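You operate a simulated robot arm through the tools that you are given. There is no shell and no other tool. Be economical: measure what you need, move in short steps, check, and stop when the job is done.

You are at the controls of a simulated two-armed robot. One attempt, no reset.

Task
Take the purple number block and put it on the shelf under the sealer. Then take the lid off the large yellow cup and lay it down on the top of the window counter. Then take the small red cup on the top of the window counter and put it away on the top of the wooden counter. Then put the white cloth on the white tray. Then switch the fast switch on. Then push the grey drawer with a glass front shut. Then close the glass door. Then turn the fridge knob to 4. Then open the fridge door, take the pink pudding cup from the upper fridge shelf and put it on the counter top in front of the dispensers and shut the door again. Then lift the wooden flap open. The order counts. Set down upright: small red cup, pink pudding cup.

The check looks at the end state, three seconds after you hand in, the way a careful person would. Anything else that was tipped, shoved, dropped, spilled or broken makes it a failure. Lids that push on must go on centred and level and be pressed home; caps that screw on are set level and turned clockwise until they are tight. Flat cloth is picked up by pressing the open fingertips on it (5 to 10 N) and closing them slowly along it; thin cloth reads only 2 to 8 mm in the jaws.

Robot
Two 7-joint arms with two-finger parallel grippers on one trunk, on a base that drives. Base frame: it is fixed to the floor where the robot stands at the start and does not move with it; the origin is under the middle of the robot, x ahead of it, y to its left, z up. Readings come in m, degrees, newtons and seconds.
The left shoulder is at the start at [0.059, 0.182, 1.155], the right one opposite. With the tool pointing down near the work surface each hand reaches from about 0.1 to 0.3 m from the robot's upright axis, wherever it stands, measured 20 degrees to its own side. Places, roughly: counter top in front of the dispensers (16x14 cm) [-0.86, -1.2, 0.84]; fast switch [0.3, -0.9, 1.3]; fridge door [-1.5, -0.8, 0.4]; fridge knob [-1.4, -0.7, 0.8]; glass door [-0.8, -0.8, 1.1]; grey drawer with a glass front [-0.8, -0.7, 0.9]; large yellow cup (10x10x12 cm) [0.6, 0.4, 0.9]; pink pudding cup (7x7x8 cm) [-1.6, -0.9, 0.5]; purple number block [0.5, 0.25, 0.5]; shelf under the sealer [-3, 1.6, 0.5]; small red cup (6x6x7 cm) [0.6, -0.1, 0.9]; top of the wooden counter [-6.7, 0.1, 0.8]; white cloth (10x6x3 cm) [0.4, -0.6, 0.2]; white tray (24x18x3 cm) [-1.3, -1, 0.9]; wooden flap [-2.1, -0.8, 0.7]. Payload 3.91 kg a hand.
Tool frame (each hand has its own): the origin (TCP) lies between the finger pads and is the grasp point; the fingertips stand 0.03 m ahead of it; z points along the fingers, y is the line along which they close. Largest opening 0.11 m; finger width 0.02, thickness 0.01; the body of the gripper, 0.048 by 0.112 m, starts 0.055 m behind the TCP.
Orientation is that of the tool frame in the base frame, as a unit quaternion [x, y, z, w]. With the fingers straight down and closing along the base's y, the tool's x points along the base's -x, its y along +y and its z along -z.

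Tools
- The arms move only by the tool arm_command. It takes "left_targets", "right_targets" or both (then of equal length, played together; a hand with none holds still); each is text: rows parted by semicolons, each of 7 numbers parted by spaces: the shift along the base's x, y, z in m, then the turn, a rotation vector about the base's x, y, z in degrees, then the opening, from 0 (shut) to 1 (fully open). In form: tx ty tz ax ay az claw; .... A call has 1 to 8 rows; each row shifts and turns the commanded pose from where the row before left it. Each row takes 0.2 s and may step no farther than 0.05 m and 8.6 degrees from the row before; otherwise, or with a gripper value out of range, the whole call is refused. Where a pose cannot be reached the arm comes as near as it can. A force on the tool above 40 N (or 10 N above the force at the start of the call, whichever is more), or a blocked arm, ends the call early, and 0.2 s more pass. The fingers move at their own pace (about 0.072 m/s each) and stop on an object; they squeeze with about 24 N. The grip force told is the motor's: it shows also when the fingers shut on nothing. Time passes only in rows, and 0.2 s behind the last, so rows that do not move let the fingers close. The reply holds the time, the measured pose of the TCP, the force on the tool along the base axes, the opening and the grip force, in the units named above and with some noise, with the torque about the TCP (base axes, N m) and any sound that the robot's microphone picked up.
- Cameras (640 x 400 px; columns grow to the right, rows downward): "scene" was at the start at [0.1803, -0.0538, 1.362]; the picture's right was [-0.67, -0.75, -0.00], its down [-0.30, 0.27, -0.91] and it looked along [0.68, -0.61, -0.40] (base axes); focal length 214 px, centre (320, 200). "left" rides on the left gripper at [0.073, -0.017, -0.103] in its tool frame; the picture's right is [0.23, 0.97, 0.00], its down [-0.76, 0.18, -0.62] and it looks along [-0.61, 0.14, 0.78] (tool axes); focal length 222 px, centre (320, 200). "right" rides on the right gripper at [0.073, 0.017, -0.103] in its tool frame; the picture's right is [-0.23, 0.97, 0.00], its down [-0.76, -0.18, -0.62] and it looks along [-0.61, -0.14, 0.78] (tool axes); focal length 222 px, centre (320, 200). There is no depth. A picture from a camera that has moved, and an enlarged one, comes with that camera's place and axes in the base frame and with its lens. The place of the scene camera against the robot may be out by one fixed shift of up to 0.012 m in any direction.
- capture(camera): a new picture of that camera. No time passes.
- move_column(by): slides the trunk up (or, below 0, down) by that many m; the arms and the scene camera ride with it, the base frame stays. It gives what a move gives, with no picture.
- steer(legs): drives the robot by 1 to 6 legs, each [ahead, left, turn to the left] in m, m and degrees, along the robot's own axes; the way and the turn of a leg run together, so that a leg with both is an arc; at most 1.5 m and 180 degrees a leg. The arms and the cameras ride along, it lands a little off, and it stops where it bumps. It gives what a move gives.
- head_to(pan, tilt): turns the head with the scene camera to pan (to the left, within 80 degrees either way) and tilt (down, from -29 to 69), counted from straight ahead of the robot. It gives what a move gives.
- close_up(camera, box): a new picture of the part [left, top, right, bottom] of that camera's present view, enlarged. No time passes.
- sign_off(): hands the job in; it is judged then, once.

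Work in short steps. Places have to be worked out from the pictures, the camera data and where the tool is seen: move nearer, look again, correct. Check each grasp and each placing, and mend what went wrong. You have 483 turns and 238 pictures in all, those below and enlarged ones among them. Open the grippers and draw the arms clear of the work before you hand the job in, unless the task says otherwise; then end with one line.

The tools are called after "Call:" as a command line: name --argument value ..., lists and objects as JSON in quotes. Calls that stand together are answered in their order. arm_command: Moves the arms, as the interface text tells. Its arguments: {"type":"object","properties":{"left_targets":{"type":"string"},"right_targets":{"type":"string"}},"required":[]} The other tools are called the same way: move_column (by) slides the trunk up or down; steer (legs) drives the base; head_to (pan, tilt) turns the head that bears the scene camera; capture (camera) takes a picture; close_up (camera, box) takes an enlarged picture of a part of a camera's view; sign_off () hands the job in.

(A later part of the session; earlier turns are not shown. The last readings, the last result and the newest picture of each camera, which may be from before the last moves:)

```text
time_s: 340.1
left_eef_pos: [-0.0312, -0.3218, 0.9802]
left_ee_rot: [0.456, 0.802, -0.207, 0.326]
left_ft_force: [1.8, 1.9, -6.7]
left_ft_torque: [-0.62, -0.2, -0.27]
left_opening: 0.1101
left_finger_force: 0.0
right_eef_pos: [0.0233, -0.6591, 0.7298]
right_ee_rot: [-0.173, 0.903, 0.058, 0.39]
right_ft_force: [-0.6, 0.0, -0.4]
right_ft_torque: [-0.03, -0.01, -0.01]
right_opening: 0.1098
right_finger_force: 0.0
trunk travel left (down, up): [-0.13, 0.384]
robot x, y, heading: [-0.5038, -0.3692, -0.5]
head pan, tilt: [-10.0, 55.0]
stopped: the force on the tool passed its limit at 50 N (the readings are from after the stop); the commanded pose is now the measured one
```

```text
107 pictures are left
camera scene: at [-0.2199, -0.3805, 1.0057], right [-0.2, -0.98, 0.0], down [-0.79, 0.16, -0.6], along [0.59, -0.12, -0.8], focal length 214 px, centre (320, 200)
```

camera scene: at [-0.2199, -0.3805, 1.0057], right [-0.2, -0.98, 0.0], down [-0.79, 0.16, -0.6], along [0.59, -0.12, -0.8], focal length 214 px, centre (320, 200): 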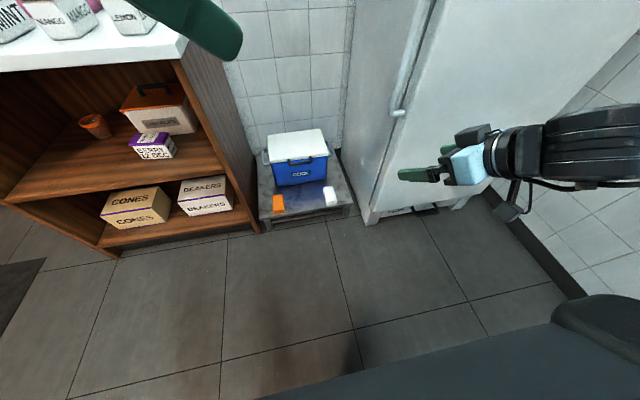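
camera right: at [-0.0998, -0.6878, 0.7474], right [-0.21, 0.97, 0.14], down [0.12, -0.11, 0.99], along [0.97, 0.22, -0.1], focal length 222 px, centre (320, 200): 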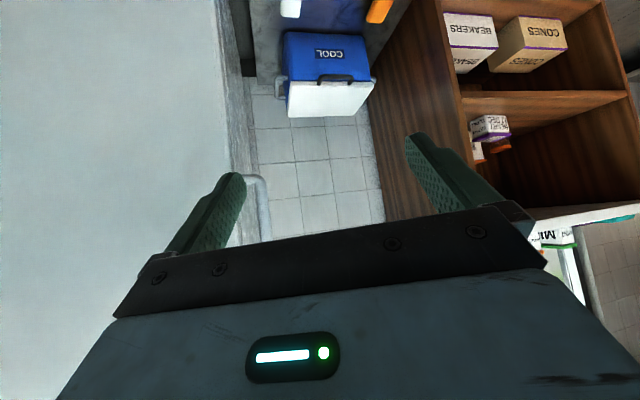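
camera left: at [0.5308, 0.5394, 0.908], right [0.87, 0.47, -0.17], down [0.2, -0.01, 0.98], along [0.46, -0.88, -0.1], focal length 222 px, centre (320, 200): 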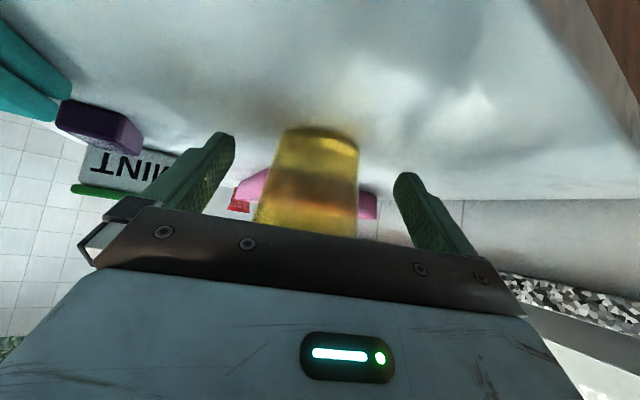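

The left hand is now touching the head. I'll move the left forward and outward, then continue lowering.

Call:
arm_command --left_targets "0.03 0.02 0 0 0 0 1;0.04 0.02 0 0 0 0 1;0.04 0.02 0.0 0 0 0 1;0 0 0 0 0 0 1"

Call:
move_column --by -0.12

Call:
capture --camera "scene"

```text
time_s: 341.1
left_eef_pos: [0.082, -0.2627, 0.9801]
left_ee_rot: [0.457, 0.801, -0.207, 0.327]
left_ft_force: [0.0, 0.2, -0.2]
left_ft_torque: [-0.01, 0.01, 0.02]
left_opening: 0.1098
left_finger_force: 0.1
right_eef_pos: [0.024, -0.6587, 0.73]
right_ee_rot: [-0.174, 0.902, 0.059, 0.39]
right_ft_force: [0.1, 0.0, 0.1]
right_ft_torque: [0.03, -0.02, 0.01]
right_opening: 0.1098
right_finger_force: 0.0
trunk travel left (down, up): [-0.13, 0.384]
robot x, y, heading: [-0.5031, -0.3716, -0.3]
head pan, tilt: [-10.0, 55.0]
```

```text
time_s: 342.6
left_eef_pos: [0.0787, -0.2622, 0.8617]
left_ee_rot: [0.457, 0.8, -0.208, 0.327]
left_ft_force: [-0.2, 0.5, -0.8]
left_ft_torque: [0.01, 0.01, 0.01]
left_opening: 0.11
left_finger_force: 0.1
right_eef_pos: [0.0235, -0.6584, 0.6092]
right_ee_rot: [-0.175, 0.902, 0.06, 0.39]
right_ft_force: [-0.1, 0.0, -0.4]
right_ft_torque: [0.02, -0.02, -0.02]
right_opening: 0.1099
right_finger_force: 0.1
trunk travel left (down, up): [-0.01, 0.504]
robot x, y, heading: [-0.5009, -0.3738, 0.2]
head pan, tilt: [-10.0, 55.0]
```

```text
106 pictures are left
camera scene: at [-0.1825, -0.3786, 0.8819], right [-0.18, -0.98, 0.0], down [-0.81, 0.15, -0.57], along [0.56, -0.1, -0.82], focal length 214 px, centre (320, 200)
```

scene: 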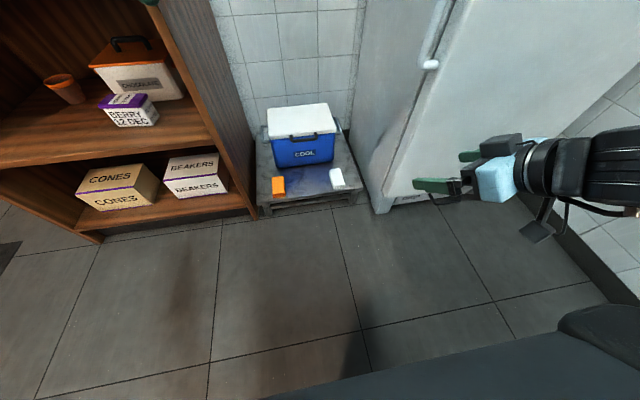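

Let me zoom in on the cloth to see its shape and lie.

Call:
close_up --camera "scene" --box '[250, 130, 378, 210]'

```text
5.00 times, centred on (314, 170) of scene
camera zoom: at [-0.1825, -0.3786, 0.8819], right [-0.18, -0.98, 0.0], down [-0.81, 0.15, -0.57], along [0.56, -0.1, -0.82], focal length 1072 px, centre (350, 350)
```

zoom: 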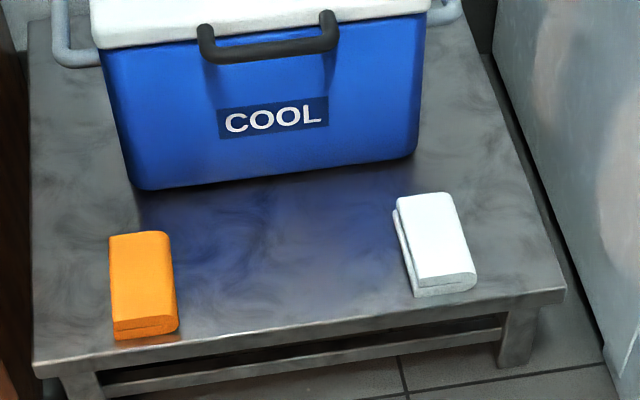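

The cloth is a folded slab about 5.5×10 cm. I'll approach with the left hand, turning the base about 40° right and moving to roughly (-0.08, -0.25) so both elbows stay clear.

Call:
steer --legs '[[0, 0, -40], [0.2, 0.36, 0]]'

Call:
arm_command --left_targets "0 0 0 0 0 8 1;0 0 0 0 0 8 1;0 0 0 0 0 8 1;0 0 0 0 0 8 1;0 0 0 0 0 8 1;0 0 0 0 0 8 1;0 0 0 0 0 8 1;0 0 0 0 0 0 1"

Call:
capture --camera "left"

Call:
head_to --pan 0 --tilt 50

Call:
capture --camera "scene"

```text
time_s: 348.2
left_eef_pos: [0.3413, -0.5515, 0.8666]
left_ee_rot: [0.73, 0.564, -0.315, 0.224]
left_ft_force: [-0.2, 0.0, 0.2]
left_ft_torque: [-0.02, 0.02, -0.03]
left_opening: 0.1098
left_finger_force: 0.0
right_eef_pos: [0.0614, -0.7993, 0.6097]
right_ee_rot: [0.16, 0.904, -0.08, 0.389]
right_ft_force: [-0.3, 0.6, 0.4]
right_ft_torque: [-0.01, 0.03, -0.02]
right_opening: 0.11
right_finger_force: 0.0
trunk travel left (down, up): [-0.01, 0.504]
robot x, y, heading: [-0.1358, -0.2329, -41.7]
head pan, tilt: [-10.0, 55.0]
stopped in leg 2: the robot was blocked; the commanded pose is now the measured one
```

```text
time_s: 350.0
left_eef_pos: [0.3611, -0.5596, 0.8534]
left_ee_rot: [0.363, 0.855, -0.169, 0.33]
left_ft_force: [-0.3, 0.3, 0.5]
left_ft_torque: [0.02, -0.04, 0.0]
left_opening: 0.1099
left_finger_force: 0.0
right_eef_pos: [0.0649, -0.8023, 0.6037]
right_ee_rot: [0.162, 0.905, -0.078, 0.385]
right_ft_force: [0.1, -0.3, 0.3]
right_ft_torque: [-0.01, -0.01, -0.01]
right_opening: 0.1101
right_finger_force: 0.0
trunk travel left (down, up): [-0.01, 0.504]
robot x, y, heading: [-0.1404, -0.229, -42.0]
head pan, tilt: [-10.0, 55.0]
```

```text
104 pictures are left
camera left: at [0.2667, -0.4802, 0.88], right [0.59, 0.78, -0.2], down [0.25, 0.06, 0.97], along [0.76, -0.63, -0.16], focal length 222 px, centre (320, 200)
```

left: 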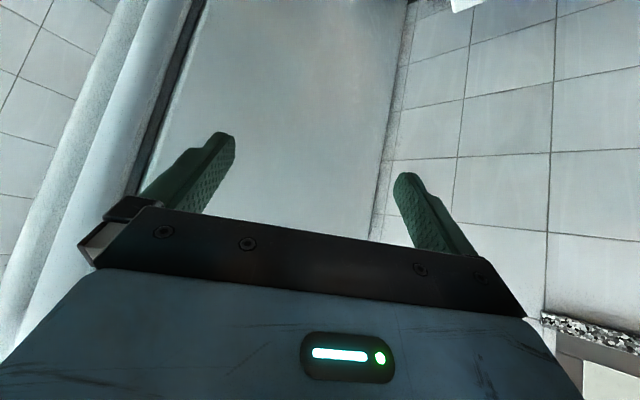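

```text
time_s: 350.7
left_eef_pos: [0.3588, -0.5585, 0.8574]
left_ee_rot: [0.367, 0.851, -0.173, 0.334]
left_ft_force: [-0.1, 0.3, 0.3]
left_ft_torque: [0.03, 0.0, 0.0]
left_opening: 0.1101
left_finger_force: 0.0
right_eef_pos: [0.0651, -0.8019, 0.6031]
right_ee_rot: [0.162, 0.905, -0.078, 0.385]
right_ft_force: [-0.1, 0.1, 0.3]
right_ft_torque: [0.04, 0.0, -0.04]
right_opening: 0.1098
right_finger_force: 0.0
trunk travel left (down, up): [-0.01, 0.504]
robot x, y, heading: [-0.1347, -0.228, -42.2]
head pan, tilt: [0.0, 50.0]
```

```text
103 pictures are left
camera scene: at [0.0797, -0.4645, 0.881], right [-0.92, -0.39, -0.01], down [-0.31, 0.75, -0.59], along [0.23, -0.54, -0.81], focal length 214 px, centre (320, 200)
```

scene: 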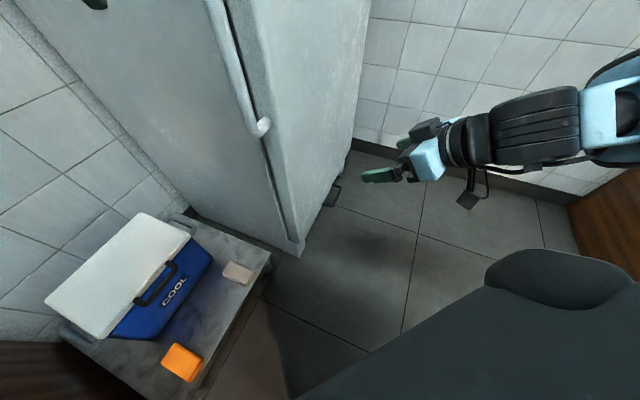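

The base stopped against something and the head is pressed by the raised left arm, so I won't push. The cloth is at about (0.43, -0.567, 0.15). I'll take the left hand down toward it, steepening the pitch.

Call:
arm_command --left_targets "0 0 -0.045 0 0 0 1;0 0 -0.045 0 0 0 1;0.01 0 -0.045 0 0 0 1;0.01 0 -0.045 3.9 3.15 0 1;0.01 0 -0.045 3.9 3.15 0 1;0.01 0 -0.045 3.9 3.15 0 1;0.01 0 -0.045 3.9 3.15 0 1;0 0 0 0 0 0 1"

Call:
capture --camera "left"

Call:
capture --camera "scene"

```text
time_s: 352.7
left_eef_pos: [0.3828, -0.5742, 0.5616]
left_ee_rot: [0.419, 0.877, -0.113, 0.206]
left_ft_force: [0.7, -0.9, -0.1]
left_ft_torque: [0.0, 0.0, -0.04]
left_opening: 0.1099
left_finger_force: 0.1
right_eef_pos: [0.0441, -0.8038, 0.6085]
right_ee_rot: [0.175, 0.901, -0.087, 0.387]
right_ft_force: [-0.8, -0.3, -1.0]
right_ft_torque: [0.02, 0.02, 0.03]
right_opening: 0.1099
right_finger_force: 0.1
trunk travel left (down, up): [-0.01, 0.504]
robot x, y, heading: [-0.1365, -0.2297, -44.1]
head pan, tilt: [0.0, 50.0]
stopped in row 8 (left hand): the arm was blocked; the commanded pose is now the measured one
```

```text
102 pictures are left
camera left: at [0.3006, -0.4983, 0.6218], right [0.63, 0.76, -0.13], down [0.4, -0.18, 0.9], along [0.66, -0.62, -0.42], focal length 222 px, centre (320, 200)
```

left: 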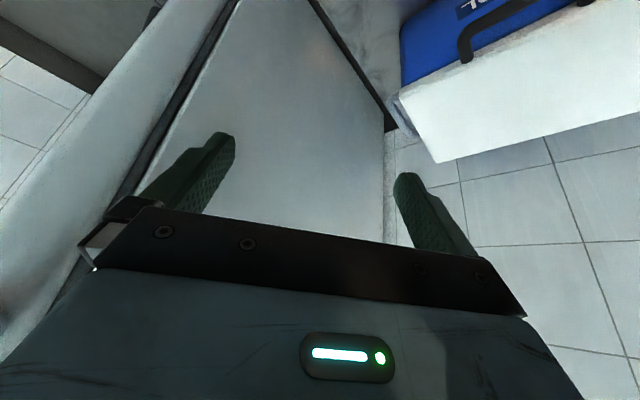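

```text
101 pictures are left
camera scene: at [0.0962, -0.4503, 0.8884], right [-0.69, -0.72, -0.01], down [-0.55, 0.53, -0.64], along [0.47, -0.44, -0.77], focal length 214 px, centre (320, 200)
```

scene: 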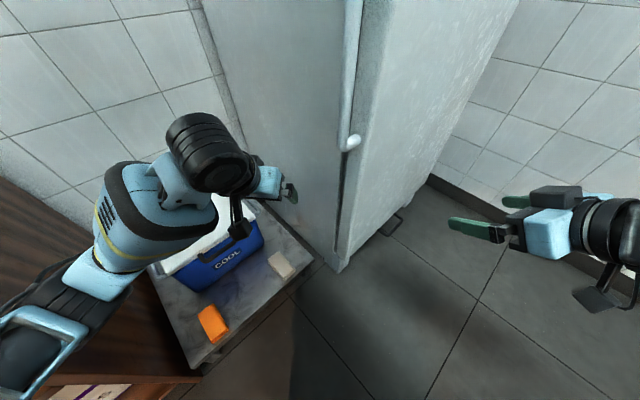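

The left elbow is jammed near the counter's side. I'll back out and instead stand in front of the fridge's left edge, so the left elbow is in the open. First I'll lift the left hand and back away.

Call:
arm_command --left_targets "-0.01 0 0.045 0 0 0 1;-0.01 0 0.045 0 0 0 1;-0.01 0 0.045 0 0 0 1;-0.01 0 0.04 0 0 0 1;0 0 0 0 0 0 1"

Call:
steer --legs '[[-0.3, -0.1, 0], [0, 0, 43]]'

Call:
head_to --pan -20 --tilt 35

Call:
capture --camera "scene"

```text
time_s: 353.9
left_eef_pos: [0.3508, -0.5655, 0.7362]
left_ee_rot: [0.412, 0.881, -0.112, 0.206]
left_ft_force: [-0.5, -0.9, -0.2]
left_ft_torque: [-0.01, 0.03, 0.0]
left_opening: 0.1101
left_finger_force: 0.0
right_eef_pos: [0.0526, -0.7992, 0.6101]
right_ee_rot: [0.171, 0.903, -0.088, 0.385]
right_ft_force: [-0.8, -0.3, 0.4]
right_ft_torque: [0.0, 0.01, 0.0]
right_opening: 0.1099
right_finger_force: 0.0
trunk travel left (down, up): [-0.01, 0.504]
robot x, y, heading: [-0.1344, -0.2267, -43.4]
head pan, tilt: [0.0, 50.0]
```

```text
time_s: 358.0
left_eef_pos: [0.1641, -0.012, 0.735]
left_ee_rot: [0.062, 0.97, -0.03, 0.232]
left_ft_force: [0.3, 0.7, 0.1]
left_ft_torque: [0.02, -0.01, 0.01]
left_opening: 0.1098
left_finger_force: 0.1
right_eef_pos: [0.1046, -0.3876, 0.6101]
right_ee_rot: [-0.172, 0.903, 0.058, 0.39]
right_ft_force: [0.0, -0.9, -0.1]
right_ft_torque: [-0.02, -0.02, 0.0]
right_opening: 0.1101
right_finger_force: 0.1
trunk travel left (down, up): [-0.01, 0.504]
robot x, y, heading: [-0.4196, -0.0945, -0.5]
head pan, tilt: [0.0, 50.0]
```

```text
time_s: 358.8
left_eef_pos: [0.1639, -0.0124, 0.7358]
left_ee_rot: [0.063, 0.97, -0.029, 0.232]
left_ft_force: [0.3, -0.5, -0.2]
left_ft_torque: [-0.01, 0.01, 0.01]
left_opening: 0.1102
left_finger_force: 0.0
right_eef_pos: [0.1051, -0.3858, 0.6095]
right_ee_rot: [-0.172, 0.903, 0.058, 0.389]
right_ft_force: [1.1, 0.0, -0.6]
right_ft_torque: [0.0, 0.01, 0.01]
right_opening: 0.11
right_finger_force: 0.0
trunk travel left (down, up): [-0.01, 0.504]
robot x, y, heading: [-0.421, -0.0959, -0.3]
head pan, tilt: [-20.0, 35.0]
```

```text
100 pictures are left
camera scene: at [-0.0885, -0.1224, 0.9101], right [-0.35, -0.94, 0.0], down [-0.54, 0.2, -0.82], along [0.77, -0.29, -0.57], focal length 214 px, centre (320, 200)
```

scene: 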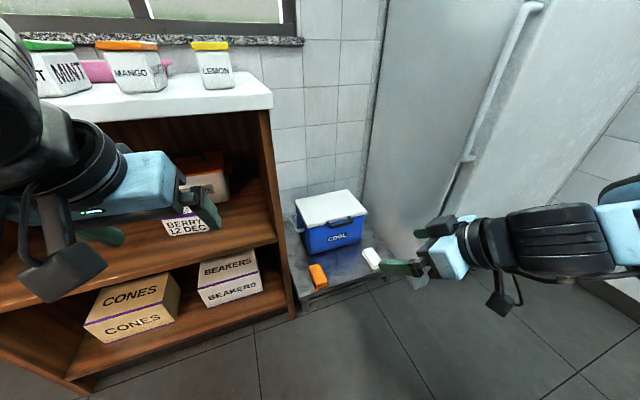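

From here the right hand looks well suited if I stand at about (-0.1, -0.28) turned 20° right, which puts the right elbow clear of the fridge. I'll tuck the left hand back and out, then drive there.

Call:
arm_command --left_targets "-0.03 0.03 0 0 0 0 1;-0.03 0.035 0 0 0 0 1;-0.03 0.035 0 0 0 0 1;-0.03 0.035 0 0 0 0 1;-0.01 0.035 0 0 0 0 1;0 0 0 0 0 0 1"

Call:
steer --legs '[[0, 0, -20], [0.34, -0.06, 0]]'

Call:
head_to --pan 0 --tilt 50

Call:
capture --camera "scene"

Call:
capture --camera "right"

```text
time_s: 360.2
left_eef_pos: [0.0349, 0.1562, 0.7376]
left_ee_rot: [0.063, 0.97, -0.029, 0.232]
left_ft_force: [0.1, 1.0, 0.3]
left_ft_torque: [0.02, -0.02, 0.02]
left_opening: 0.1098
left_finger_force: 0.1
right_eef_pos: [0.1053, -0.3856, 0.6104]
right_ee_rot: [-0.172, 0.903, 0.058, 0.39]
right_ft_force: [1.1, -0.4, 0.0]
right_ft_torque: [-0.03, 0.01, -0.02]
right_opening: 0.1098
right_finger_force: 0.1
trunk travel left (down, up): [-0.01, 0.504]
robot x, y, heading: [-0.4233, -0.0953, -0.3]
head pan, tilt: [-20.0, 35.0]
```

```text
time_s: 363.2
left_eef_pos: [0.3243, -0.1485, 0.7322]
left_ee_rot: [0.233, 0.944, -0.058, 0.225]
left_ft_force: [-0.3, 0.5, 0.3]
left_ft_torque: [0.0, -0.01, -0.03]
left_opening: 0.1099
left_finger_force: 0.1
right_eef_pos: [0.2139, -0.6879, 0.6121]
right_ee_rot: [-0.016, 0.918, -0.008, 0.396]
right_ft_force: [-0.5, 0.1, 0.3]
right_ft_torque: [0.01, 0.02, 0.0]
right_opening: 0.1099
right_finger_force: 0.0
trunk travel left (down, up): [-0.01, 0.504]
robot x, y, heading: [-0.1835, -0.2385, -20.0]
head pan, tilt: [-20.0, 35.0]
stopped in leg 2: the robot was blocked; the commanded pose is now the measured one
```

```text
time_s: 364.0
left_eef_pos: [0.3226, -0.1504, 0.7322]
left_ee_rot: [0.233, 0.944, -0.059, 0.225]
left_ft_force: [-0.1, 0.0, 0.1]
left_ft_torque: [-0.02, -0.03, 0.05]
left_opening: 0.1104
left_finger_force: 0.1
right_eef_pos: [0.2118, -0.6896, 0.6126]
right_ee_rot: [-0.015, 0.918, -0.01, 0.396]
right_ft_force: [-1.1, 0.1, 0.4]
right_ft_torque: [-0.02, 0.0, 0.03]
right_opening: 0.1099
right_finger_force: 0.0
trunk travel left (down, up): [-0.01, 0.504]
robot x, y, heading: [-0.1814, -0.2406, -19.9]
head pan, tilt: [0.0, 50.0]
```

```text
99 pictures are left
camera scene: at [0.1205, -0.3425, 0.89], right [-0.34, -0.94, 0.0], down [-0.72, 0.26, -0.65], along [0.61, -0.22, -0.76], focal length 214 px, centre (320, 200)
```

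scene: 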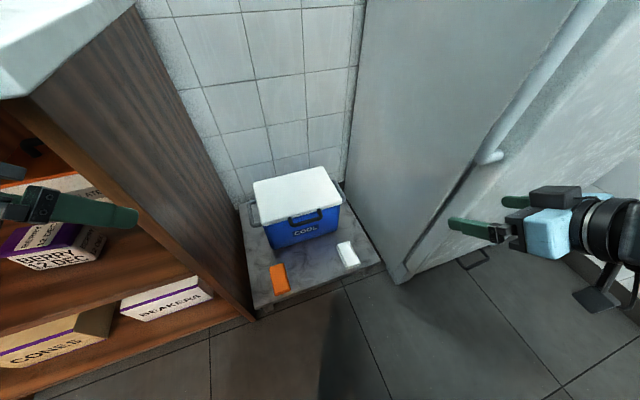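

```text
98 pictures are left
camera right: at [0.0864, -0.6742, 0.63], right [0.13, 0.98, 0.14], down [0.07, -0.15, 0.99], along [0.99, -0.12, -0.09], focal length 222 px, centre (320, 200)
```

right: 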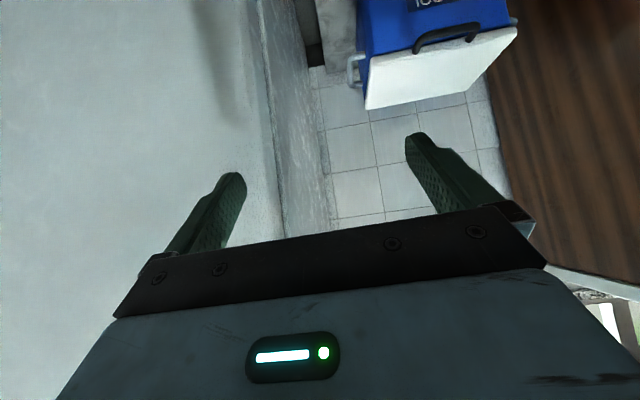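

The left hand ran into the counter's side panel region. I'll pull it back, then continue forward a little.

Call:
arm_command --left_targets "-0.04 0.0 0 0 0 0 1;-0.04 0.01 0 0 0 0 1;-0.04 0.01 0 0 0 0 1;-0.03 0.01 0 0 0 0 1;0 0 0 0 0 0 1"

Call:
steer --legs '[[0.08, -0.05, 0]]'

```text
time_s: 364.7
left_eef_pos: [0.272, -0.1367, 0.711]
left_ee_rot: [0.227, 0.966, -0.038, 0.115]
left_ft_force: [0.9, -0.8, -0.2]
left_ft_torque: [0.01, 0.03, -0.04]
left_opening: 0.1102
left_finger_force: 0.0
left hand out of reach, approached as far as the arm can: row 1, 2, 3
right_eef_pos: [0.2183, -0.6796, 0.6132]
right_ee_rot: [-0.023, 0.919, -0.008, 0.395]
right_ft_force: [0.7, 0.4, -0.3]
right_ft_torque: [0.02, 0.04, -0.01]
right_opening: 0.1101
right_finger_force: 0.0
trunk travel left (down, up): [-0.01, 0.504]
robot x, y, heading: [-0.1861, -0.2408, -19.1]
head pan, tilt: [0.0, 50.0]
stopped in row 3 (left hand): the arm was blocked; the commanded pose is now the measured one
```

```text
time_s: 365.5
left_eef_pos: [0.275, -0.1405, 0.7098]
left_ee_rot: [0.223, 0.967, -0.035, 0.117]
left_ft_force: [-0.1, -0.2, 0.3]
left_ft_torque: [0.03, 0.0, -0.02]
left_opening: 0.1102
left_finger_force: 0.1
right_eef_pos: [0.226, -0.6848, 0.6114]
right_ee_rot: [-0.026, 0.918, -0.005, 0.395]
right_ft_force: [-0.6, -0.8, 0.1]
right_ft_torque: [0.01, -0.04, -0.01]
right_opening: 0.1099
right_finger_force: 0.0
trunk travel left (down, up): [-0.01, 0.504]
robot x, y, heading: [-0.182, -0.2439, -18.8]
head pan, tilt: [0.0, 50.0]
stopped in leg 1: the robot was blocked; the commanded pose is now the measured one
```

Call:
head_to --pan 55 --tilt 45

Call:
capture --camera "scene"

```text
time_s: 366.7
left_eef_pos: [0.2738, -0.1406, 0.7096]
left_ee_rot: [0.223, 0.967, -0.034, 0.116]
left_ft_force: [-0.1, -0.6, 0.6]
left_ft_torque: [-0.01, -0.01, 0.01]
left_opening: 0.1098
left_finger_force: 0.1
right_eef_pos: [0.2225, -0.6849, 0.6122]
right_ee_rot: [-0.025, 0.918, -0.006, 0.395]
right_ft_force: [0.2, 0.2, -0.2]
right_ft_torque: [0.0, -0.03, 0.04]
right_opening: 0.1098
right_finger_force: 0.2
trunk travel left (down, up): [-0.01, 0.504]
robot x, y, heading: [-0.182, -0.2506, -18.8]
head pan, tilt: [55.0, 45.0]
```

```text
97 pictures are left
camera scene: at [0.1185, -0.2672, 0.896], right [0.59, -0.81, 0.0], down [-0.57, -0.42, -0.71], along [0.57, 0.41, -0.71], focal length 214 px, centre (320, 200)
```

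scene: 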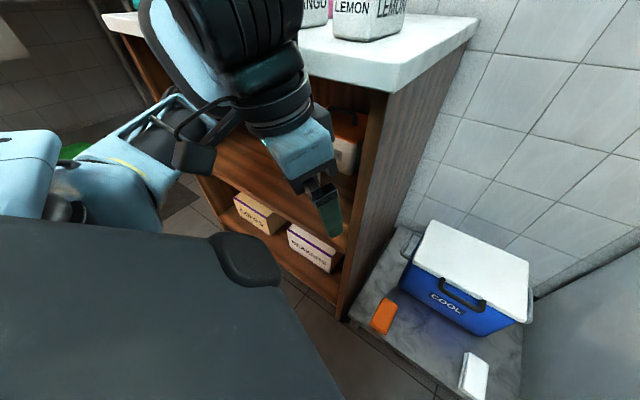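

The left wrist is against the counter's front edge. I'll back up, take the left hand well out to the left side, then come in again.

Call:
steer --legs '[[-0.25, 0, 0]]'

Call:
arm_command --left_targets "-0.02 0.04 0 0 0 0 1;-0.02 0.04 0 0 0 0 1;-0.02 0.04 0 0 0 0 1;-0.02 0.04 0 0 0 0 1;-0.02 0.04 0 0 0 0 1;-0.02 0.04 0 0 0 0 1;0 0 0 0 0 0 1"

Call:
capture --camera "scene"

```text
time_s: 368.6
left_eef_pos: [0.0345, -0.0575, 0.71]
left_ee_rot: [0.222, 0.968, -0.033, 0.116]
left_ft_force: [0.6, 0.6, 0.0]
left_ft_torque: [-0.01, 0.0, 0.0]
left_opening: 0.11
left_finger_force: 0.0
right_eef_pos: [-0.0133, -0.6021, 0.6098]
right_ee_rot: [-0.027, 0.919, -0.004, 0.394]
right_ft_force: [-0.3, 0.0, -0.2]
right_ft_torque: [-0.01, 0.0, -0.04]
right_opening: 0.1099
right_finger_force: 0.0
trunk travel left (down, up): [-0.01, 0.504]
robot x, y, heading: [-0.4261, -0.1657, -18.6]
head pan, tilt: [55.0, 45.0]
```

```text
time_s: 370.1
left_eef_pos: [-0.0459, 0.18, 0.7416]
left_ee_rot: [0.221, 0.968, -0.034, 0.115]
left_ft_force: [-0.3, 0.8, -0.1]
left_ft_torque: [-0.04, 0.03, 0.02]
left_opening: 0.11
left_finger_force: 0.1
left hand out of reach, approached as far as the arm can: row 1, 2, 3
right_eef_pos: [-0.0141, -0.6034, 0.6102]
right_ee_rot: [-0.027, 0.918, -0.004, 0.395]
right_ft_force: [0.5, -0.5, 0.5]
right_ft_torque: [-0.04, 0.0, -0.02]
right_opening: 0.1099
right_finger_force: 0.1
trunk travel left (down, up): [-0.01, 0.504]
robot x, y, heading: [-0.4244, -0.1667, -18.5]
head pan, tilt: [55.0, 45.0]
```

```text
96 pictures are left
camera scene: at [-0.12, -0.1869, 0.8954], right [0.59, -0.81, 0.0], down [-0.57, -0.42, -0.71], along [0.57, 0.42, -0.71], focal length 214 px, centre (320, 200)
```

scene: 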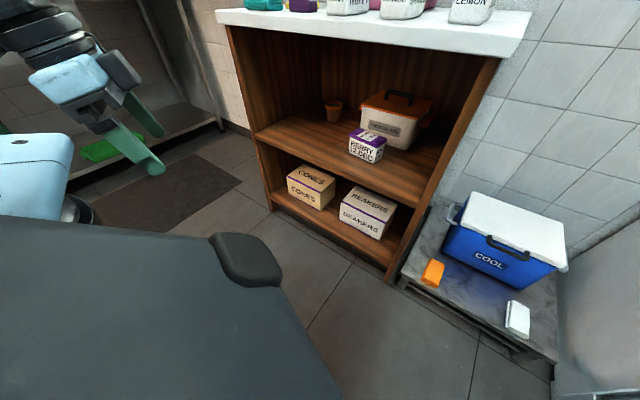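

All clear and nothing was disturbed. Now I'll drive ahead toward the platform.

Call:
steer --legs '[[0.33, -0.01, 0]]'

Call:
head_to --pan -5 --tilt 55

Call:
capture --camera "scene"

```text
time_s: 372.0
left_eef_pos: [0.2085, 0.0868, 0.7423]
left_ee_rot: [0.223, 0.967, -0.034, 0.116]
left_ft_force: [-0.8, -0.3, -0.1]
left_ft_torque: [-0.01, -0.02, 0.0]
left_opening: 0.1101
left_finger_force: 0.0
right_eef_pos: [0.2365, -0.6973, 0.6077]
right_ee_rot: [-0.021, 0.921, -0.005, 0.388]
right_ft_force: [-3.9, 0.0, 0.5]
right_ft_torque: [-0.07, -0.01, -0.11]
right_opening: 0.1096
right_finger_force: 0.1
trunk travel left (down, up): [-0.01, 0.504]
robot x, y, heading: [-0.1696, -0.2577, -18.6]
head pan, tilt: [55.0, 45.0]
stopped in leg 1: the force on the tool passed its limit at 281 N (the readings are from after the stop); the commanded pose is now the measured one
```

```text
time_s: 373.3
left_eef_pos: [0.2086, 0.086, 0.7425]
left_ee_rot: [0.222, 0.968, -0.035, 0.115]
left_ft_force: [-0.2, -0.1, -0.1]
left_ft_torque: [0.01, 0.01, -0.02]
left_opening: 0.11
left_finger_force: 0.2
right_eef_pos: [0.2357, -0.6949, 0.6094]
right_ee_rot: [-0.021, 0.922, -0.005, 0.388]
right_ft_force: [-5.6, 1.0, 1.6]
right_ft_torque: [-0.1, 0.03, -0.3]
right_opening: 0.1096
right_finger_force: 0.1
trunk travel left (down, up): [-0.01, 0.504]
robot x, y, heading: [-0.17, -0.2611, -18.5]
head pan, tilt: [-5.0, 55.0]
```

```text
95 pictures are left
camera scene: at [0.134, -0.3582, 0.882], right [-0.4, -0.92, 0.0], down [-0.75, 0.33, -0.57], along [0.53, -0.23, -0.82], focal length 214 px, centre (320, 200)
```

scene: 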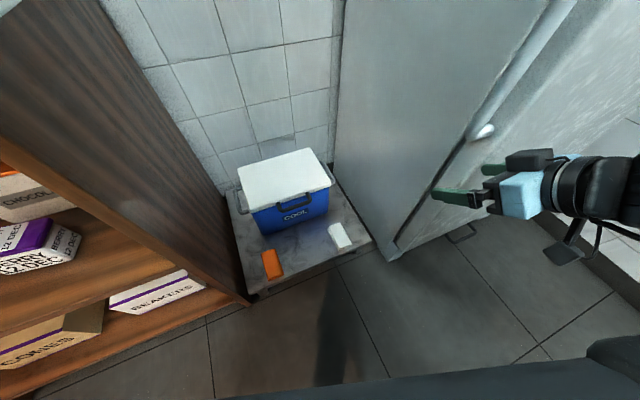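

The right fingertips met the fridge front. I'll pull the hand back and to the left into the alcove's line, then lower it toward the cloth.

Call:
arm_command --right_targets "-0.03 0.01 0 0 0 0 1;-0.01 0.04 -0.02 0 0 0 1;0 0.04 -0.03 0 0 0 1;0 0.04 -0.03 0 0 0 1;0.02 0 -0.04 0 0 0 1;0.03 0 -0.04 0 0 0 1;0 0 0 0 0 0 1"

Call:
capture --camera "right"

Call:
capture --camera "scene"

```text
time_s: 373.8
left_eef_pos: [0.2089, 0.086, 0.7419]
left_ee_rot: [0.224, 0.967, -0.035, 0.116]
left_ft_force: [0.6, 0.4, 0.2]
left_ft_torque: [-0.01, 0.0, -0.01]
left_opening: 0.1101
left_finger_force: 0.1
right_eef_pos: [0.2372, -0.6945, 0.6032]
right_ee_rot: [-0.016, 0.922, -0.008, 0.386]
right_ft_force: [-19.7, 2.1, 8.6]
right_ft_torque: [-0.5, 0.03, -1.13]
right_opening: 0.1089
right_finger_force: 0.0
right hand out of reach, approached as far as the arm can: row 1, 2
trunk travel left (down, up): [-0.01, 0.504]
robot x, y, heading: [-0.169, -0.2575, -19.1]
head pan, tilt: [-5.0, 55.0]
stopped in row 2 (right hand): the force on the tool passed its limit at 89 N (the readings are from after the stop); the commanded pose is now the measured one
```

```text
94 pictures are left
camera right: at [0.1111, -0.6798, 0.6255], right [0.14, 0.98, 0.13], down [0.09, -0.15, 0.98], along [0.99, -0.13, -0.11], focal length 222 px, centre (320, 200)
```

right: 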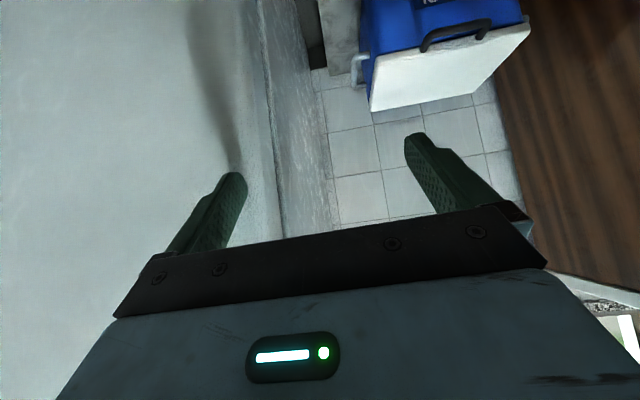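

```text
93 pictures are left
camera scene: at [0.1324, -0.3589, 0.8824], right [-0.4, -0.91, 0.0], down [-0.75, 0.33, -0.57], along [0.53, -0.23, -0.82], focal length 214 px, centre (320, 200)
```

scene: 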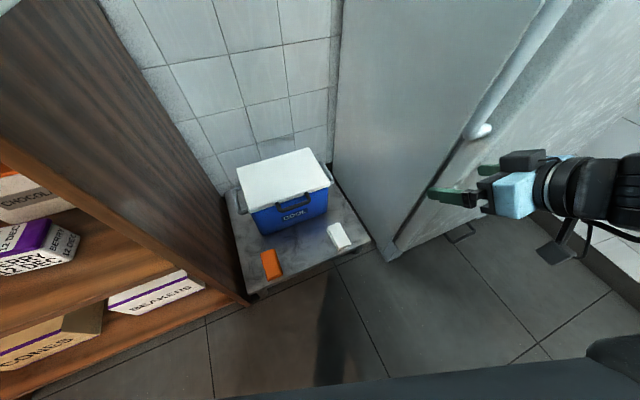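

The finger is pressed on the fridge and can't retract in place. I'll back the base off 15 cm, then bring the right hand inward and down in free air.

Call:
steer --legs '[[-0.15, 0, 0]]'

Call:
arm_command --right_targets "0.011 0.034 -0.02 0 0 0 1;0.011 0.034 -0.02 0 0 0 1;0.011 0.034 -0.02 0 5 0 1;0.011 0.034 -0.02 0 5 0 1;0.011 0.034 -0.02 0 5 0 1;0 0 -0.04 0 5 0 1;0 0 -0.04 0 0 0 1;0 0 0 0 0 0 1"

Call:
capture --camera "right"

```text
time_s: 375.2
left_eef_pos: [0.0655, 0.1344, 0.7418]
left_ee_rot: [0.222, 0.968, -0.033, 0.115]
left_ft_force: [-0.5, -0.8, -0.1]
left_ft_torque: [-0.01, -0.02, 0.01]
left_opening: 0.1098
left_finger_force: 0.1
right_eef_pos: [0.0977, -0.6465, 0.6041]
right_ee_rot: [-0.016, 0.922, -0.009, 0.387]
right_ft_force: [-0.3, 0.4, 0.3]
right_ft_torque: [0.01, 0.0, 0.04]
right_opening: 0.11
right_finger_force: 0.0
trunk travel left (down, up): [-0.01, 0.504]
robot x, y, heading: [-0.3118, -0.2089, -18.7]
head pan, tilt: [-5.0, 55.0]
```

```text
time_s: 377.0
left_eef_pos: [0.0664, 0.134, 0.7415]
left_ee_rot: [0.222, 0.968, -0.033, 0.115]
left_ft_force: [0.2, -0.6, -0.1]
left_ft_torque: [0.01, 0.02, -0.02]
left_opening: 0.1099
left_finger_force: 0.0
right_eef_pos: [0.1604, -0.4771, 0.422]
right_ee_rot: [-0.017, 0.975, -0.006, 0.22]
right_ft_force: [-0.3, 0.7, 0.4]
right_ft_torque: [-0.01, -0.01, 0.0]
right_opening: 0.1101
right_finger_force: 0.1
right hand out of reach, approached as far as the arm can: row 1
trunk travel left (down, up): [-0.01, 0.504]
robot x, y, heading: [-0.3099, -0.2096, -18.7]
head pan, tilt: [-5.0, 55.0]
```

```text
92 pictures are left
camera right: at [0.048, -0.4623, 0.484], right [0.17, 0.98, 0.08], down [0.42, -0.15, 0.89], along [0.89, -0.12, -0.44], focal length 222 px, centre (320, 200)
```

right: 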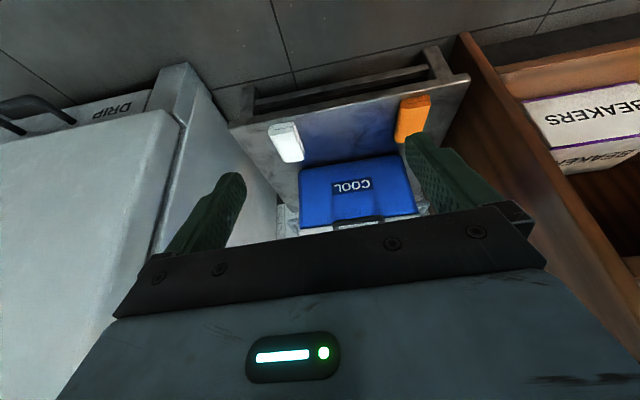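

The right hand now has a good view of the cloth at about (0.43, -0.578, 0.14), with the tool 65° down. I'll raise the left hand above counter height so it can't catch, and check the right forearm before driving in.

Call:
arm_command --left_targets "0 0 0.045 0 0 0 1;0 0 0.045 0 0 0 1;0 0 0.045 0 0 0 1;0 0 0.045 0 0 0 1;0 0 0.045 0 0 0 1;0 0 0.045 0 0 0 1;0 0 0 0 0 0 1"

Call:
head_to --pan -30 --tilt 45

Call:
capture --camera "scene"

```text
time_s: 378.6
left_eef_pos: [0.0743, 0.131, 1.0]
left_ee_rot: [0.222, 0.967, -0.034, 0.118]
left_ft_force: [-0.1, 0.1, -0.2]
left_ft_torque: [0.02, -0.02, -0.01]
left_opening: 0.1102
left_finger_force: 0.1
left hand out of reach, approached as far as the arm can: row 6
right_eef_pos: [0.1577, -0.4771, 0.4221]
right_ee_rot: [-0.018, 0.975, -0.005, 0.221]
right_ft_force: [-0.2, 0.6, -0.5]
right_ft_torque: [0.0, 0.01, 0.03]
right_opening: 0.1098
right_finger_force: 0.1
trunk travel left (down, up): [-0.01, 0.504]
robot x, y, heading: [-0.3061, -0.2127, -18.7]
head pan, tilt: [-5.0, 55.0]
```

```text
time_s: 379.5
left_eef_pos: [0.0744, 0.1311, 1.0001]
left_ee_rot: [0.222, 0.967, -0.034, 0.117]
left_ft_force: [0.1, -0.4, -0.2]
left_ft_torque: [0.03, -0.01, -0.02]
left_opening: 0.11
left_finger_force: 0.0
right_eef_pos: [0.1606, -0.4768, 0.4215]
right_ee_rot: [-0.018, 0.975, -0.005, 0.221]
right_ft_force: [0.4, -0.1, 0.2]
right_ft_torque: [-0.03, 0.0, 0.02]
right_opening: 0.1101
right_finger_force: 0.1
trunk travel left (down, up): [-0.01, 0.504]
robot x, y, heading: [-0.3155, -0.2104, -18.6]
head pan, tilt: [-30.0, 45.0]
```

```text
91 pictures are left
camera scene: at [-0.0203, -0.3422, 0.8953], right [-0.75, -0.66, 0.0], down [-0.47, 0.53, -0.71], along [0.47, -0.53, -0.71], focal length 214 px, centre (320, 200)
```

scene: 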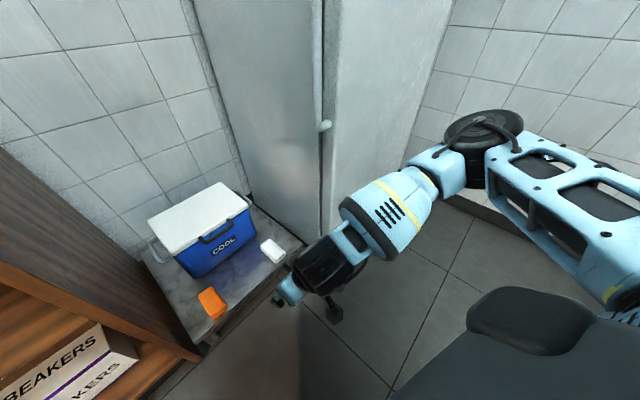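

The elbow would reach the fridge on that line. Turning 11° more to the right and standing nearer the counter gives clearance. I'll first bring the hand a bit further inward.

Call:
arm_command --right_targets "0.02 0.025 0 0 0 0 1;0.02 0.025 0 0 0 0 1;0.02 0.02 -0.02 0 0 0 1;0.02 0.01 -0.02 0 0 0 1;0 0 0 0 0 0 1"

```text
time_s: 380.7
left_eef_pos: [0.0742, 0.1312, 1.0003]
left_ee_rot: [0.222, 0.967, -0.034, 0.117]
left_ft_force: [0.7, 1.0, 0.8]
left_ft_torque: [0.0, 0.03, 0.0]
left_opening: 0.1102
left_finger_force: 0.0
right_eef_pos: [0.1825, -0.4624, 0.4206]
right_ee_rot: [-0.018, 0.975, -0.005, 0.22]
right_ft_force: [-0.2, -0.5, 0.0]
right_ft_torque: [0.0, -0.01, 0.01]
right_opening: 0.1101
right_finger_force: 0.0
right hand out of reach, approached as far as the arm can: row 1, 2, 3, 4
trunk travel left (down, up): [-0.01, 0.504]
robot x, y, heading: [-0.3124, -0.2106, -18.7]
head pan, tilt: [-30.0, 45.0]
```

The right can't stretch far enough here. New plan: tuck the right arm high and close, stand at about (-0.2, -0.6) turned 15° right, and use the flexible left arm. First I'll tuck the right hand up.

Call:
arm_command --right_targets "-0.012 -0.01 0.045 0 3 0 1;-0.012 -0.01 0.045 0 3 0 1;-0.012 -0.01 0.045 0 3 0 1;-0.012 -0.01 0.045 0 3 0 1;-0.012 -0.01 0.045 0 3 0 1;-0.012 -0.01 0.045 0 3 0 1;-0.012 -0.01 0.045 0 3 0 1;-0.012 -0.01 0.045 0 3 0 1"

Call:
arm_command --right_targets "-0.012 -0.01 0.045 0 0 0 1;-0.012 -0.01 0.045 0 0 0 1;-0.012 -0.01 0.045 0 0 0 1;0 0 0.03 0 0 0 1;0 0 0 0 0 0 1"

Call:
capture --camera "scene"

```text
time_s: 382.5
left_eef_pos: [0.0743, 0.1317, 0.9998]
left_ee_rot: [0.222, 0.967, -0.034, 0.117]
left_ft_force: [1.1, 0.0, 0.5]
left_ft_torque: [0.0, 0.06, 0.01]
left_opening: 0.11
left_finger_force: 0.0
right_eef_pos: [0.0868, -0.541, 0.7807]
right_ee_rot: [-0.019, 1.0, -0.001, 0.012]
right_ft_force: [0.2, -0.2, 0.9]
right_ft_torque: [-0.03, -0.01, 0.03]
right_opening: 0.1101
right_finger_force: 0.0
trunk travel left (down, up): [-0.01, 0.504]
robot x, y, heading: [-0.3144, -0.2082, -19.0]
head pan, tilt: [-30.0, 45.0]
```

```text
time_s: 383.7
left_eef_pos: [0.0744, 0.1313, 0.9997]
left_ee_rot: [0.222, 0.967, -0.034, 0.117]
left_ft_force: [-0.1, 0.1, -0.2]
left_ft_torque: [0.0, 0.0, -0.02]
left_opening: 0.1099
left_finger_force: 0.1
right_eef_pos: [0.0508, -0.5721, 0.9448]
right_ee_rot: [-0.018, 1.0, -0.002, 0.014]
right_ft_force: [0.6, 0.7, 0.3]
right_ft_torque: [0.02, 0.02, -0.03]
right_opening: 0.1098
right_finger_force: 0.1
trunk travel left (down, up): [-0.01, 0.504]
robot x, y, heading: [-0.3126, -0.2151, -18.6]
head pan, tilt: [-30.0, 45.0]
```

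```text
90 pictures are left
camera scene: at [-0.0203, -0.3423, 0.8953], right [-0.75, -0.66, 0.0], down [-0.47, 0.53, -0.71], along [0.47, -0.53, -0.71], focal length 214 px, centre (320, 200)
```

scene: 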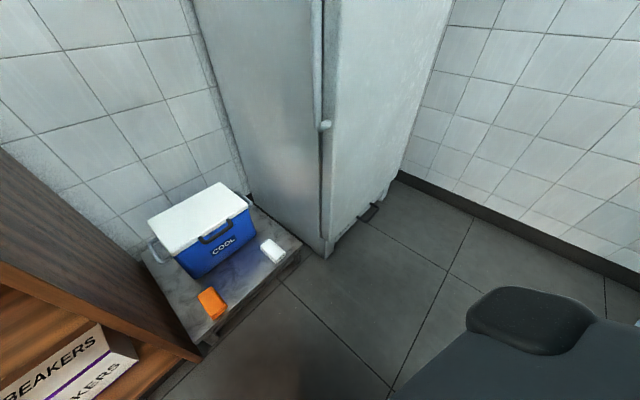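

The right arm is tucked. I'll now move to about (-0.24, -0.6), turned 15° right.

Call:
steer --legs '[[0.17, -0.33, 3.5]]'

Call:
arm_command --left_targets "0.02 -0.03 -0.03 0 -3 0 1;0.02 -0.03 -0.03 0 -3 0 1;0.02 -0.03 -0.04 0 -3 0 1;0.02 -0.03 -0.04 0 -3 0 1;0.02 -0.03 -0.04 0 0 5 1;0.02 -0.02 -0.04 0 0 5 1;0.02 -0.02 -0.04 0 0 5 1;0 0 -0.045 0 0 5 1"

```text
time_s: 387.1
left_eef_pos: [0.119, -0.2085, 0.999]
left_ee_rot: [0.19, 0.974, -0.03, 0.119]
left_ft_force: [0.2, 0.6, -0.5]
left_ft_torque: [-0.01, 0.02, -0.04]
left_opening: 0.11
left_finger_force: 0.1
right_eef_pos: [0.1417, -0.9132, 0.9431]
right_ee_rot: [-0.051, 0.999, -0.002, 0.012]
right_ft_force: [0.5, 0.5, -0.5]
right_ft_torque: [0.01, 0.02, 0.0]
right_opening: 0.1102
right_finger_force: 0.1
trunk travel left (down, up): [-0.01, 0.504]
robot x, y, heading: [-0.2445, -0.5747, -14.9]
head pan, tilt: [-30.0, 45.0]
```

```text
refused: row 3 steps farther than a row can; nothing moved
```

Call:
arm_command --left_targets "0.017 -0.022 -0.038 0 0 7.3 1;0.017 -0.022 -0.038 0 0 7.3 1;0.017 -0.022 -0.038 0 0 7.3 1;0.017 -0.022 -0.038 0 0 0 1;0.017 -0.022 -0.038 0 0 0 1;0.017 -0.022 -0.038 0 0 0 1;0.017 -0.022 -0.038 0 0 0 1;0.017 -0.022 -0.038 0 0 0 1"

Call:
arm_command --left_targets "0.017 -0.022 -0.038 0 0 0 1;0.017 -0.022 -0.038 0 0 0 1;0.017 -0.022 -0.038 0 0 0 1;0.017 -0.022 -0.038 0 0 0 1;0.017 -0.022 -0.038 0 0 0 1;0 0 0 0 0 0 1"

Call:
capture --camera "left"

```text
time_s: 388.9
left_eef_pos: [0.2568, -0.3853, 0.6944]
left_ee_rot: [0.002, 0.993, -0.007, 0.122]
left_ft_force: [-0.5, 0.5, 0.0]
left_ft_torque: [0.01, 0.01, 0.04]
left_opening: 0.1099
left_finger_force: 0.1
right_eef_pos: [0.144, -0.9137, 0.9449]
right_ee_rot: [-0.05, 0.999, -0.001, 0.013]
right_ft_force: [0.3, -0.7, -0.6]
right_ft_torque: [-0.01, -0.01, 0.0]
right_opening: 0.1097
right_finger_force: 0.1
trunk travel left (down, up): [-0.01, 0.504]
robot x, y, heading: [-0.2424, -0.5744, -15.1]
head pan, tilt: [-30.0, 45.0]
```

```text
time_s: 390.3
left_eef_pos: [0.3406, -0.4965, 0.5059]
left_ee_rot: [0.001, 0.993, -0.007, 0.122]
left_ft_force: [0.8, -0.2, 0.3]
left_ft_torque: [0.02, 0.0, 0.01]
left_opening: 0.1098
left_finger_force: 0.2
right_eef_pos: [0.1414, -0.9132, 0.945]
right_ee_rot: [-0.051, 0.999, -0.001, 0.013]
right_ft_force: [0.7, 0.1, -0.3]
right_ft_torque: [-0.02, 0.02, 0.0]
right_opening: 0.1099
right_finger_force: 0.2
trunk travel left (down, up): [-0.01, 0.504]
robot x, y, heading: [-0.244, -0.5711, -14.9]
head pan, tilt: [-30.0, 45.0]
```

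```text
89 pictures are left
camera left: at [0.2448, -0.5128, 0.5884], right [-0.22, 0.97, -0.07], down [0.59, 0.19, 0.79], along [0.78, 0.13, -0.61], focal length 222 px, centre (320, 200)
```

left: 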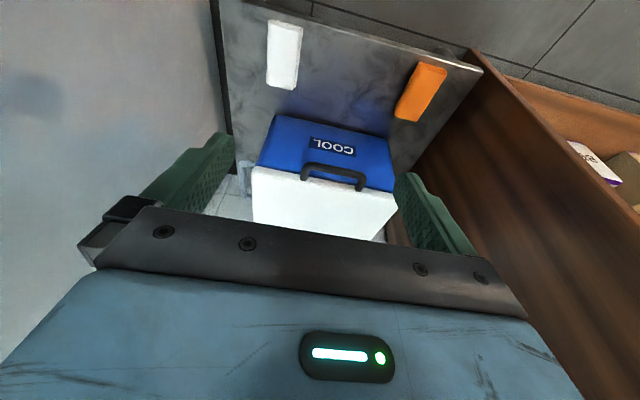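

The cloth is clearly at (0.42, -0.572), with its top near z=0.15. I'll descend over it with open fingers straddling its 6 cm width.

Call:
arm_command --left_targets "0.015 -0.015 -0.04 0 0 0 1;0.015 -0.015 -0.04 0 0 0 1;0.015 -0.015 -0.04 0 0 0 1;0.015 -0.015 -0.04 0 0 0 1;0.014 -0.015 -0.04 0 0 0 1;0 0 -0.04 0 0 0 1;0 0 -0.02 0 0 0 1;0 0 0 0 0 0 1"

Call:
capture --camera "left"

```text
time_s: 392.1
left_eef_pos: [0.4007, -0.5325, 0.2685]
left_ee_rot: [0.002, 0.992, -0.007, 0.122]
left_ft_force: [0.4, 0.2, 0.7]
left_ft_torque: [-0.01, 0.01, 0.0]
left_opening: 0.1101
left_finger_force: 0.0
left hand out of reach, approached as far as the arm can: row 5, 6, 7
right_eef_pos: [0.1414, -0.9122, 0.9449]
right_ee_rot: [-0.05, 0.999, -0.001, 0.013]
right_ft_force: [0.0, -0.7, -0.4]
right_ft_torque: [0.0, 0.01, 0.01]
right_opening: 0.1098
right_finger_force: 0.1
trunk travel left (down, up): [-0.01, 0.504]
robot x, y, heading: [-0.2415, -0.5743, -14.8]
head pan, tilt: [-30.0, 45.0]
```

```text
88 pictures are left
camera left: at [0.3051, -0.5486, 0.351], right [-0.22, 0.97, -0.07], down [0.59, 0.19, 0.79], along [0.78, 0.13, -0.61], focal length 222 px, centre (320, 200)
```

left: 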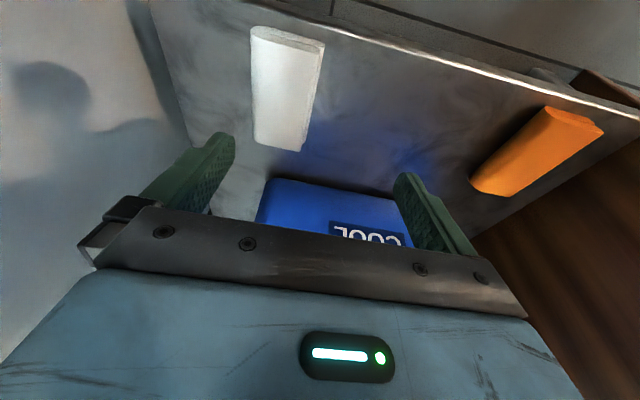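

I'm at the reach limit. I'll retract the right hand 10 cm and drive the base 9 cm closer, raising the left a little meanwhile.

Call:
arm_command --left_targets "0 -0.005 0.02 0 0 0 1;-0.02 0 0.02 0 0 0 1;-0.02 0 0 0 0 0 1;0 0 0 0 0 0 1" --right_targets "-0.04 0 0 0 0 0 1;-0.04 0 0 0 0 0 1;-0.03 0 0 0 0 0 1;0 0 0 0 0 0 1"

Call:
steer --legs '[[0.09, 0.0, 0]]'

Call:
arm_command --left_targets "0 -0.012 -0.02 0 0 0 1;0 0 -0.04 0 0 0 1;0 0 -0.04 0 0 0 1;0 0 0 0 0 0 1"

Call:
capture --camera "left"

```text
time_s: 392.7
left_eef_pos: [0.3855, -0.5392, 0.3029]
left_ee_rot: [0.003, 0.992, -0.008, 0.122]
left_ft_force: [1.0, -0.5, 0.7]
left_ft_torque: [-0.02, 0.01, -0.01]
left_opening: 0.1101
left_finger_force: 0.1
right_eef_pos: [0.0768, -0.9194, 0.9441]
right_ee_rot: [-0.039, 0.999, 0.004, 0.014]
right_ft_force: [16.3, -7.4, 6.8]
right_ft_torque: [1.01, 1.56, -0.57]
right_opening: 0.1099
right_finger_force: 0.1
trunk travel left (down, up): [-0.01, 0.504]
robot x, y, heading: [-0.2451, -0.5742, -15.1]
head pan, tilt: [-30.0, 45.0]
stopped in row 2 (right hand): the force on the tool passed its limit at 55 N (the readings are from after the stop); the commanded pose is now the measured one
```

```text
time_s: 394.0
left_eef_pos: [0.4664, -0.5585, 0.3092]
left_ee_rot: [0.001, 0.992, -0.009, 0.127]
left_ft_force: [-0.1, -0.2, -0.2]
left_ft_torque: [0.02, 0.01, 0.01]
left_opening: 0.1101
left_finger_force: 0.0
right_eef_pos: [0.152, -0.9363, 0.9494]
right_ee_rot: [-0.041, 0.999, 0.003, 0.019]
right_ft_force: [0.4, 0.2, 0.1]
right_ft_torque: [0.0, -0.02, -0.03]
right_opening: 0.1101
right_finger_force: 0.0
trunk travel left (down, up): [-0.01, 0.504]
robot x, y, heading: [-0.1634, -0.6, -14.7]
head pan, tilt: [-30.0, 45.0]
stopped in leg 1: the robot was blocked; the commanded pose is now the measured one
```

```text
time_s: 395.0
left_eef_pos: [0.4569, -0.5319, 0.2387]
left_ee_rot: [0.002, 0.992, -0.011, 0.126]
left_ft_force: [-0.8, -0.5, 0.1]
left_ft_torque: [-0.05, -0.04, -0.02]
left_opening: 0.11
left_finger_force: 0.1
left hand out of reach, approached as far as the arm can: row 1, 2, 3
right_eef_pos: [0.1525, -0.9362, 0.9502]
right_ee_rot: [-0.041, 0.999, 0.002, 0.02]
right_ft_force: [1.8, -0.5, 1.1]
right_ft_torque: [0.03, 0.16, -0.09]
right_opening: 0.1102
right_finger_force: 0.0
trunk travel left (down, up): [-0.01, 0.504]
robot x, y, heading: [-0.1581, -0.5974, -14.9]
head pan, tilt: [-30.0, 45.0]
```

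```text
87 pictures are left
camera left: at [0.361, -0.5479, 0.32], right [-0.22, 0.97, -0.08], down [0.58, 0.19, 0.79], along [0.79, 0.13, -0.61], focal length 222 px, centre (320, 200)
```

left: 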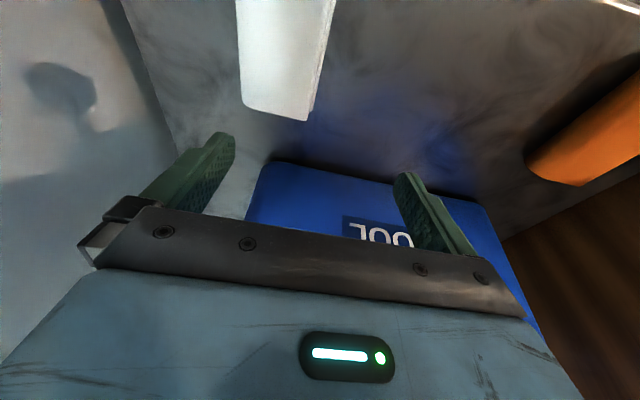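

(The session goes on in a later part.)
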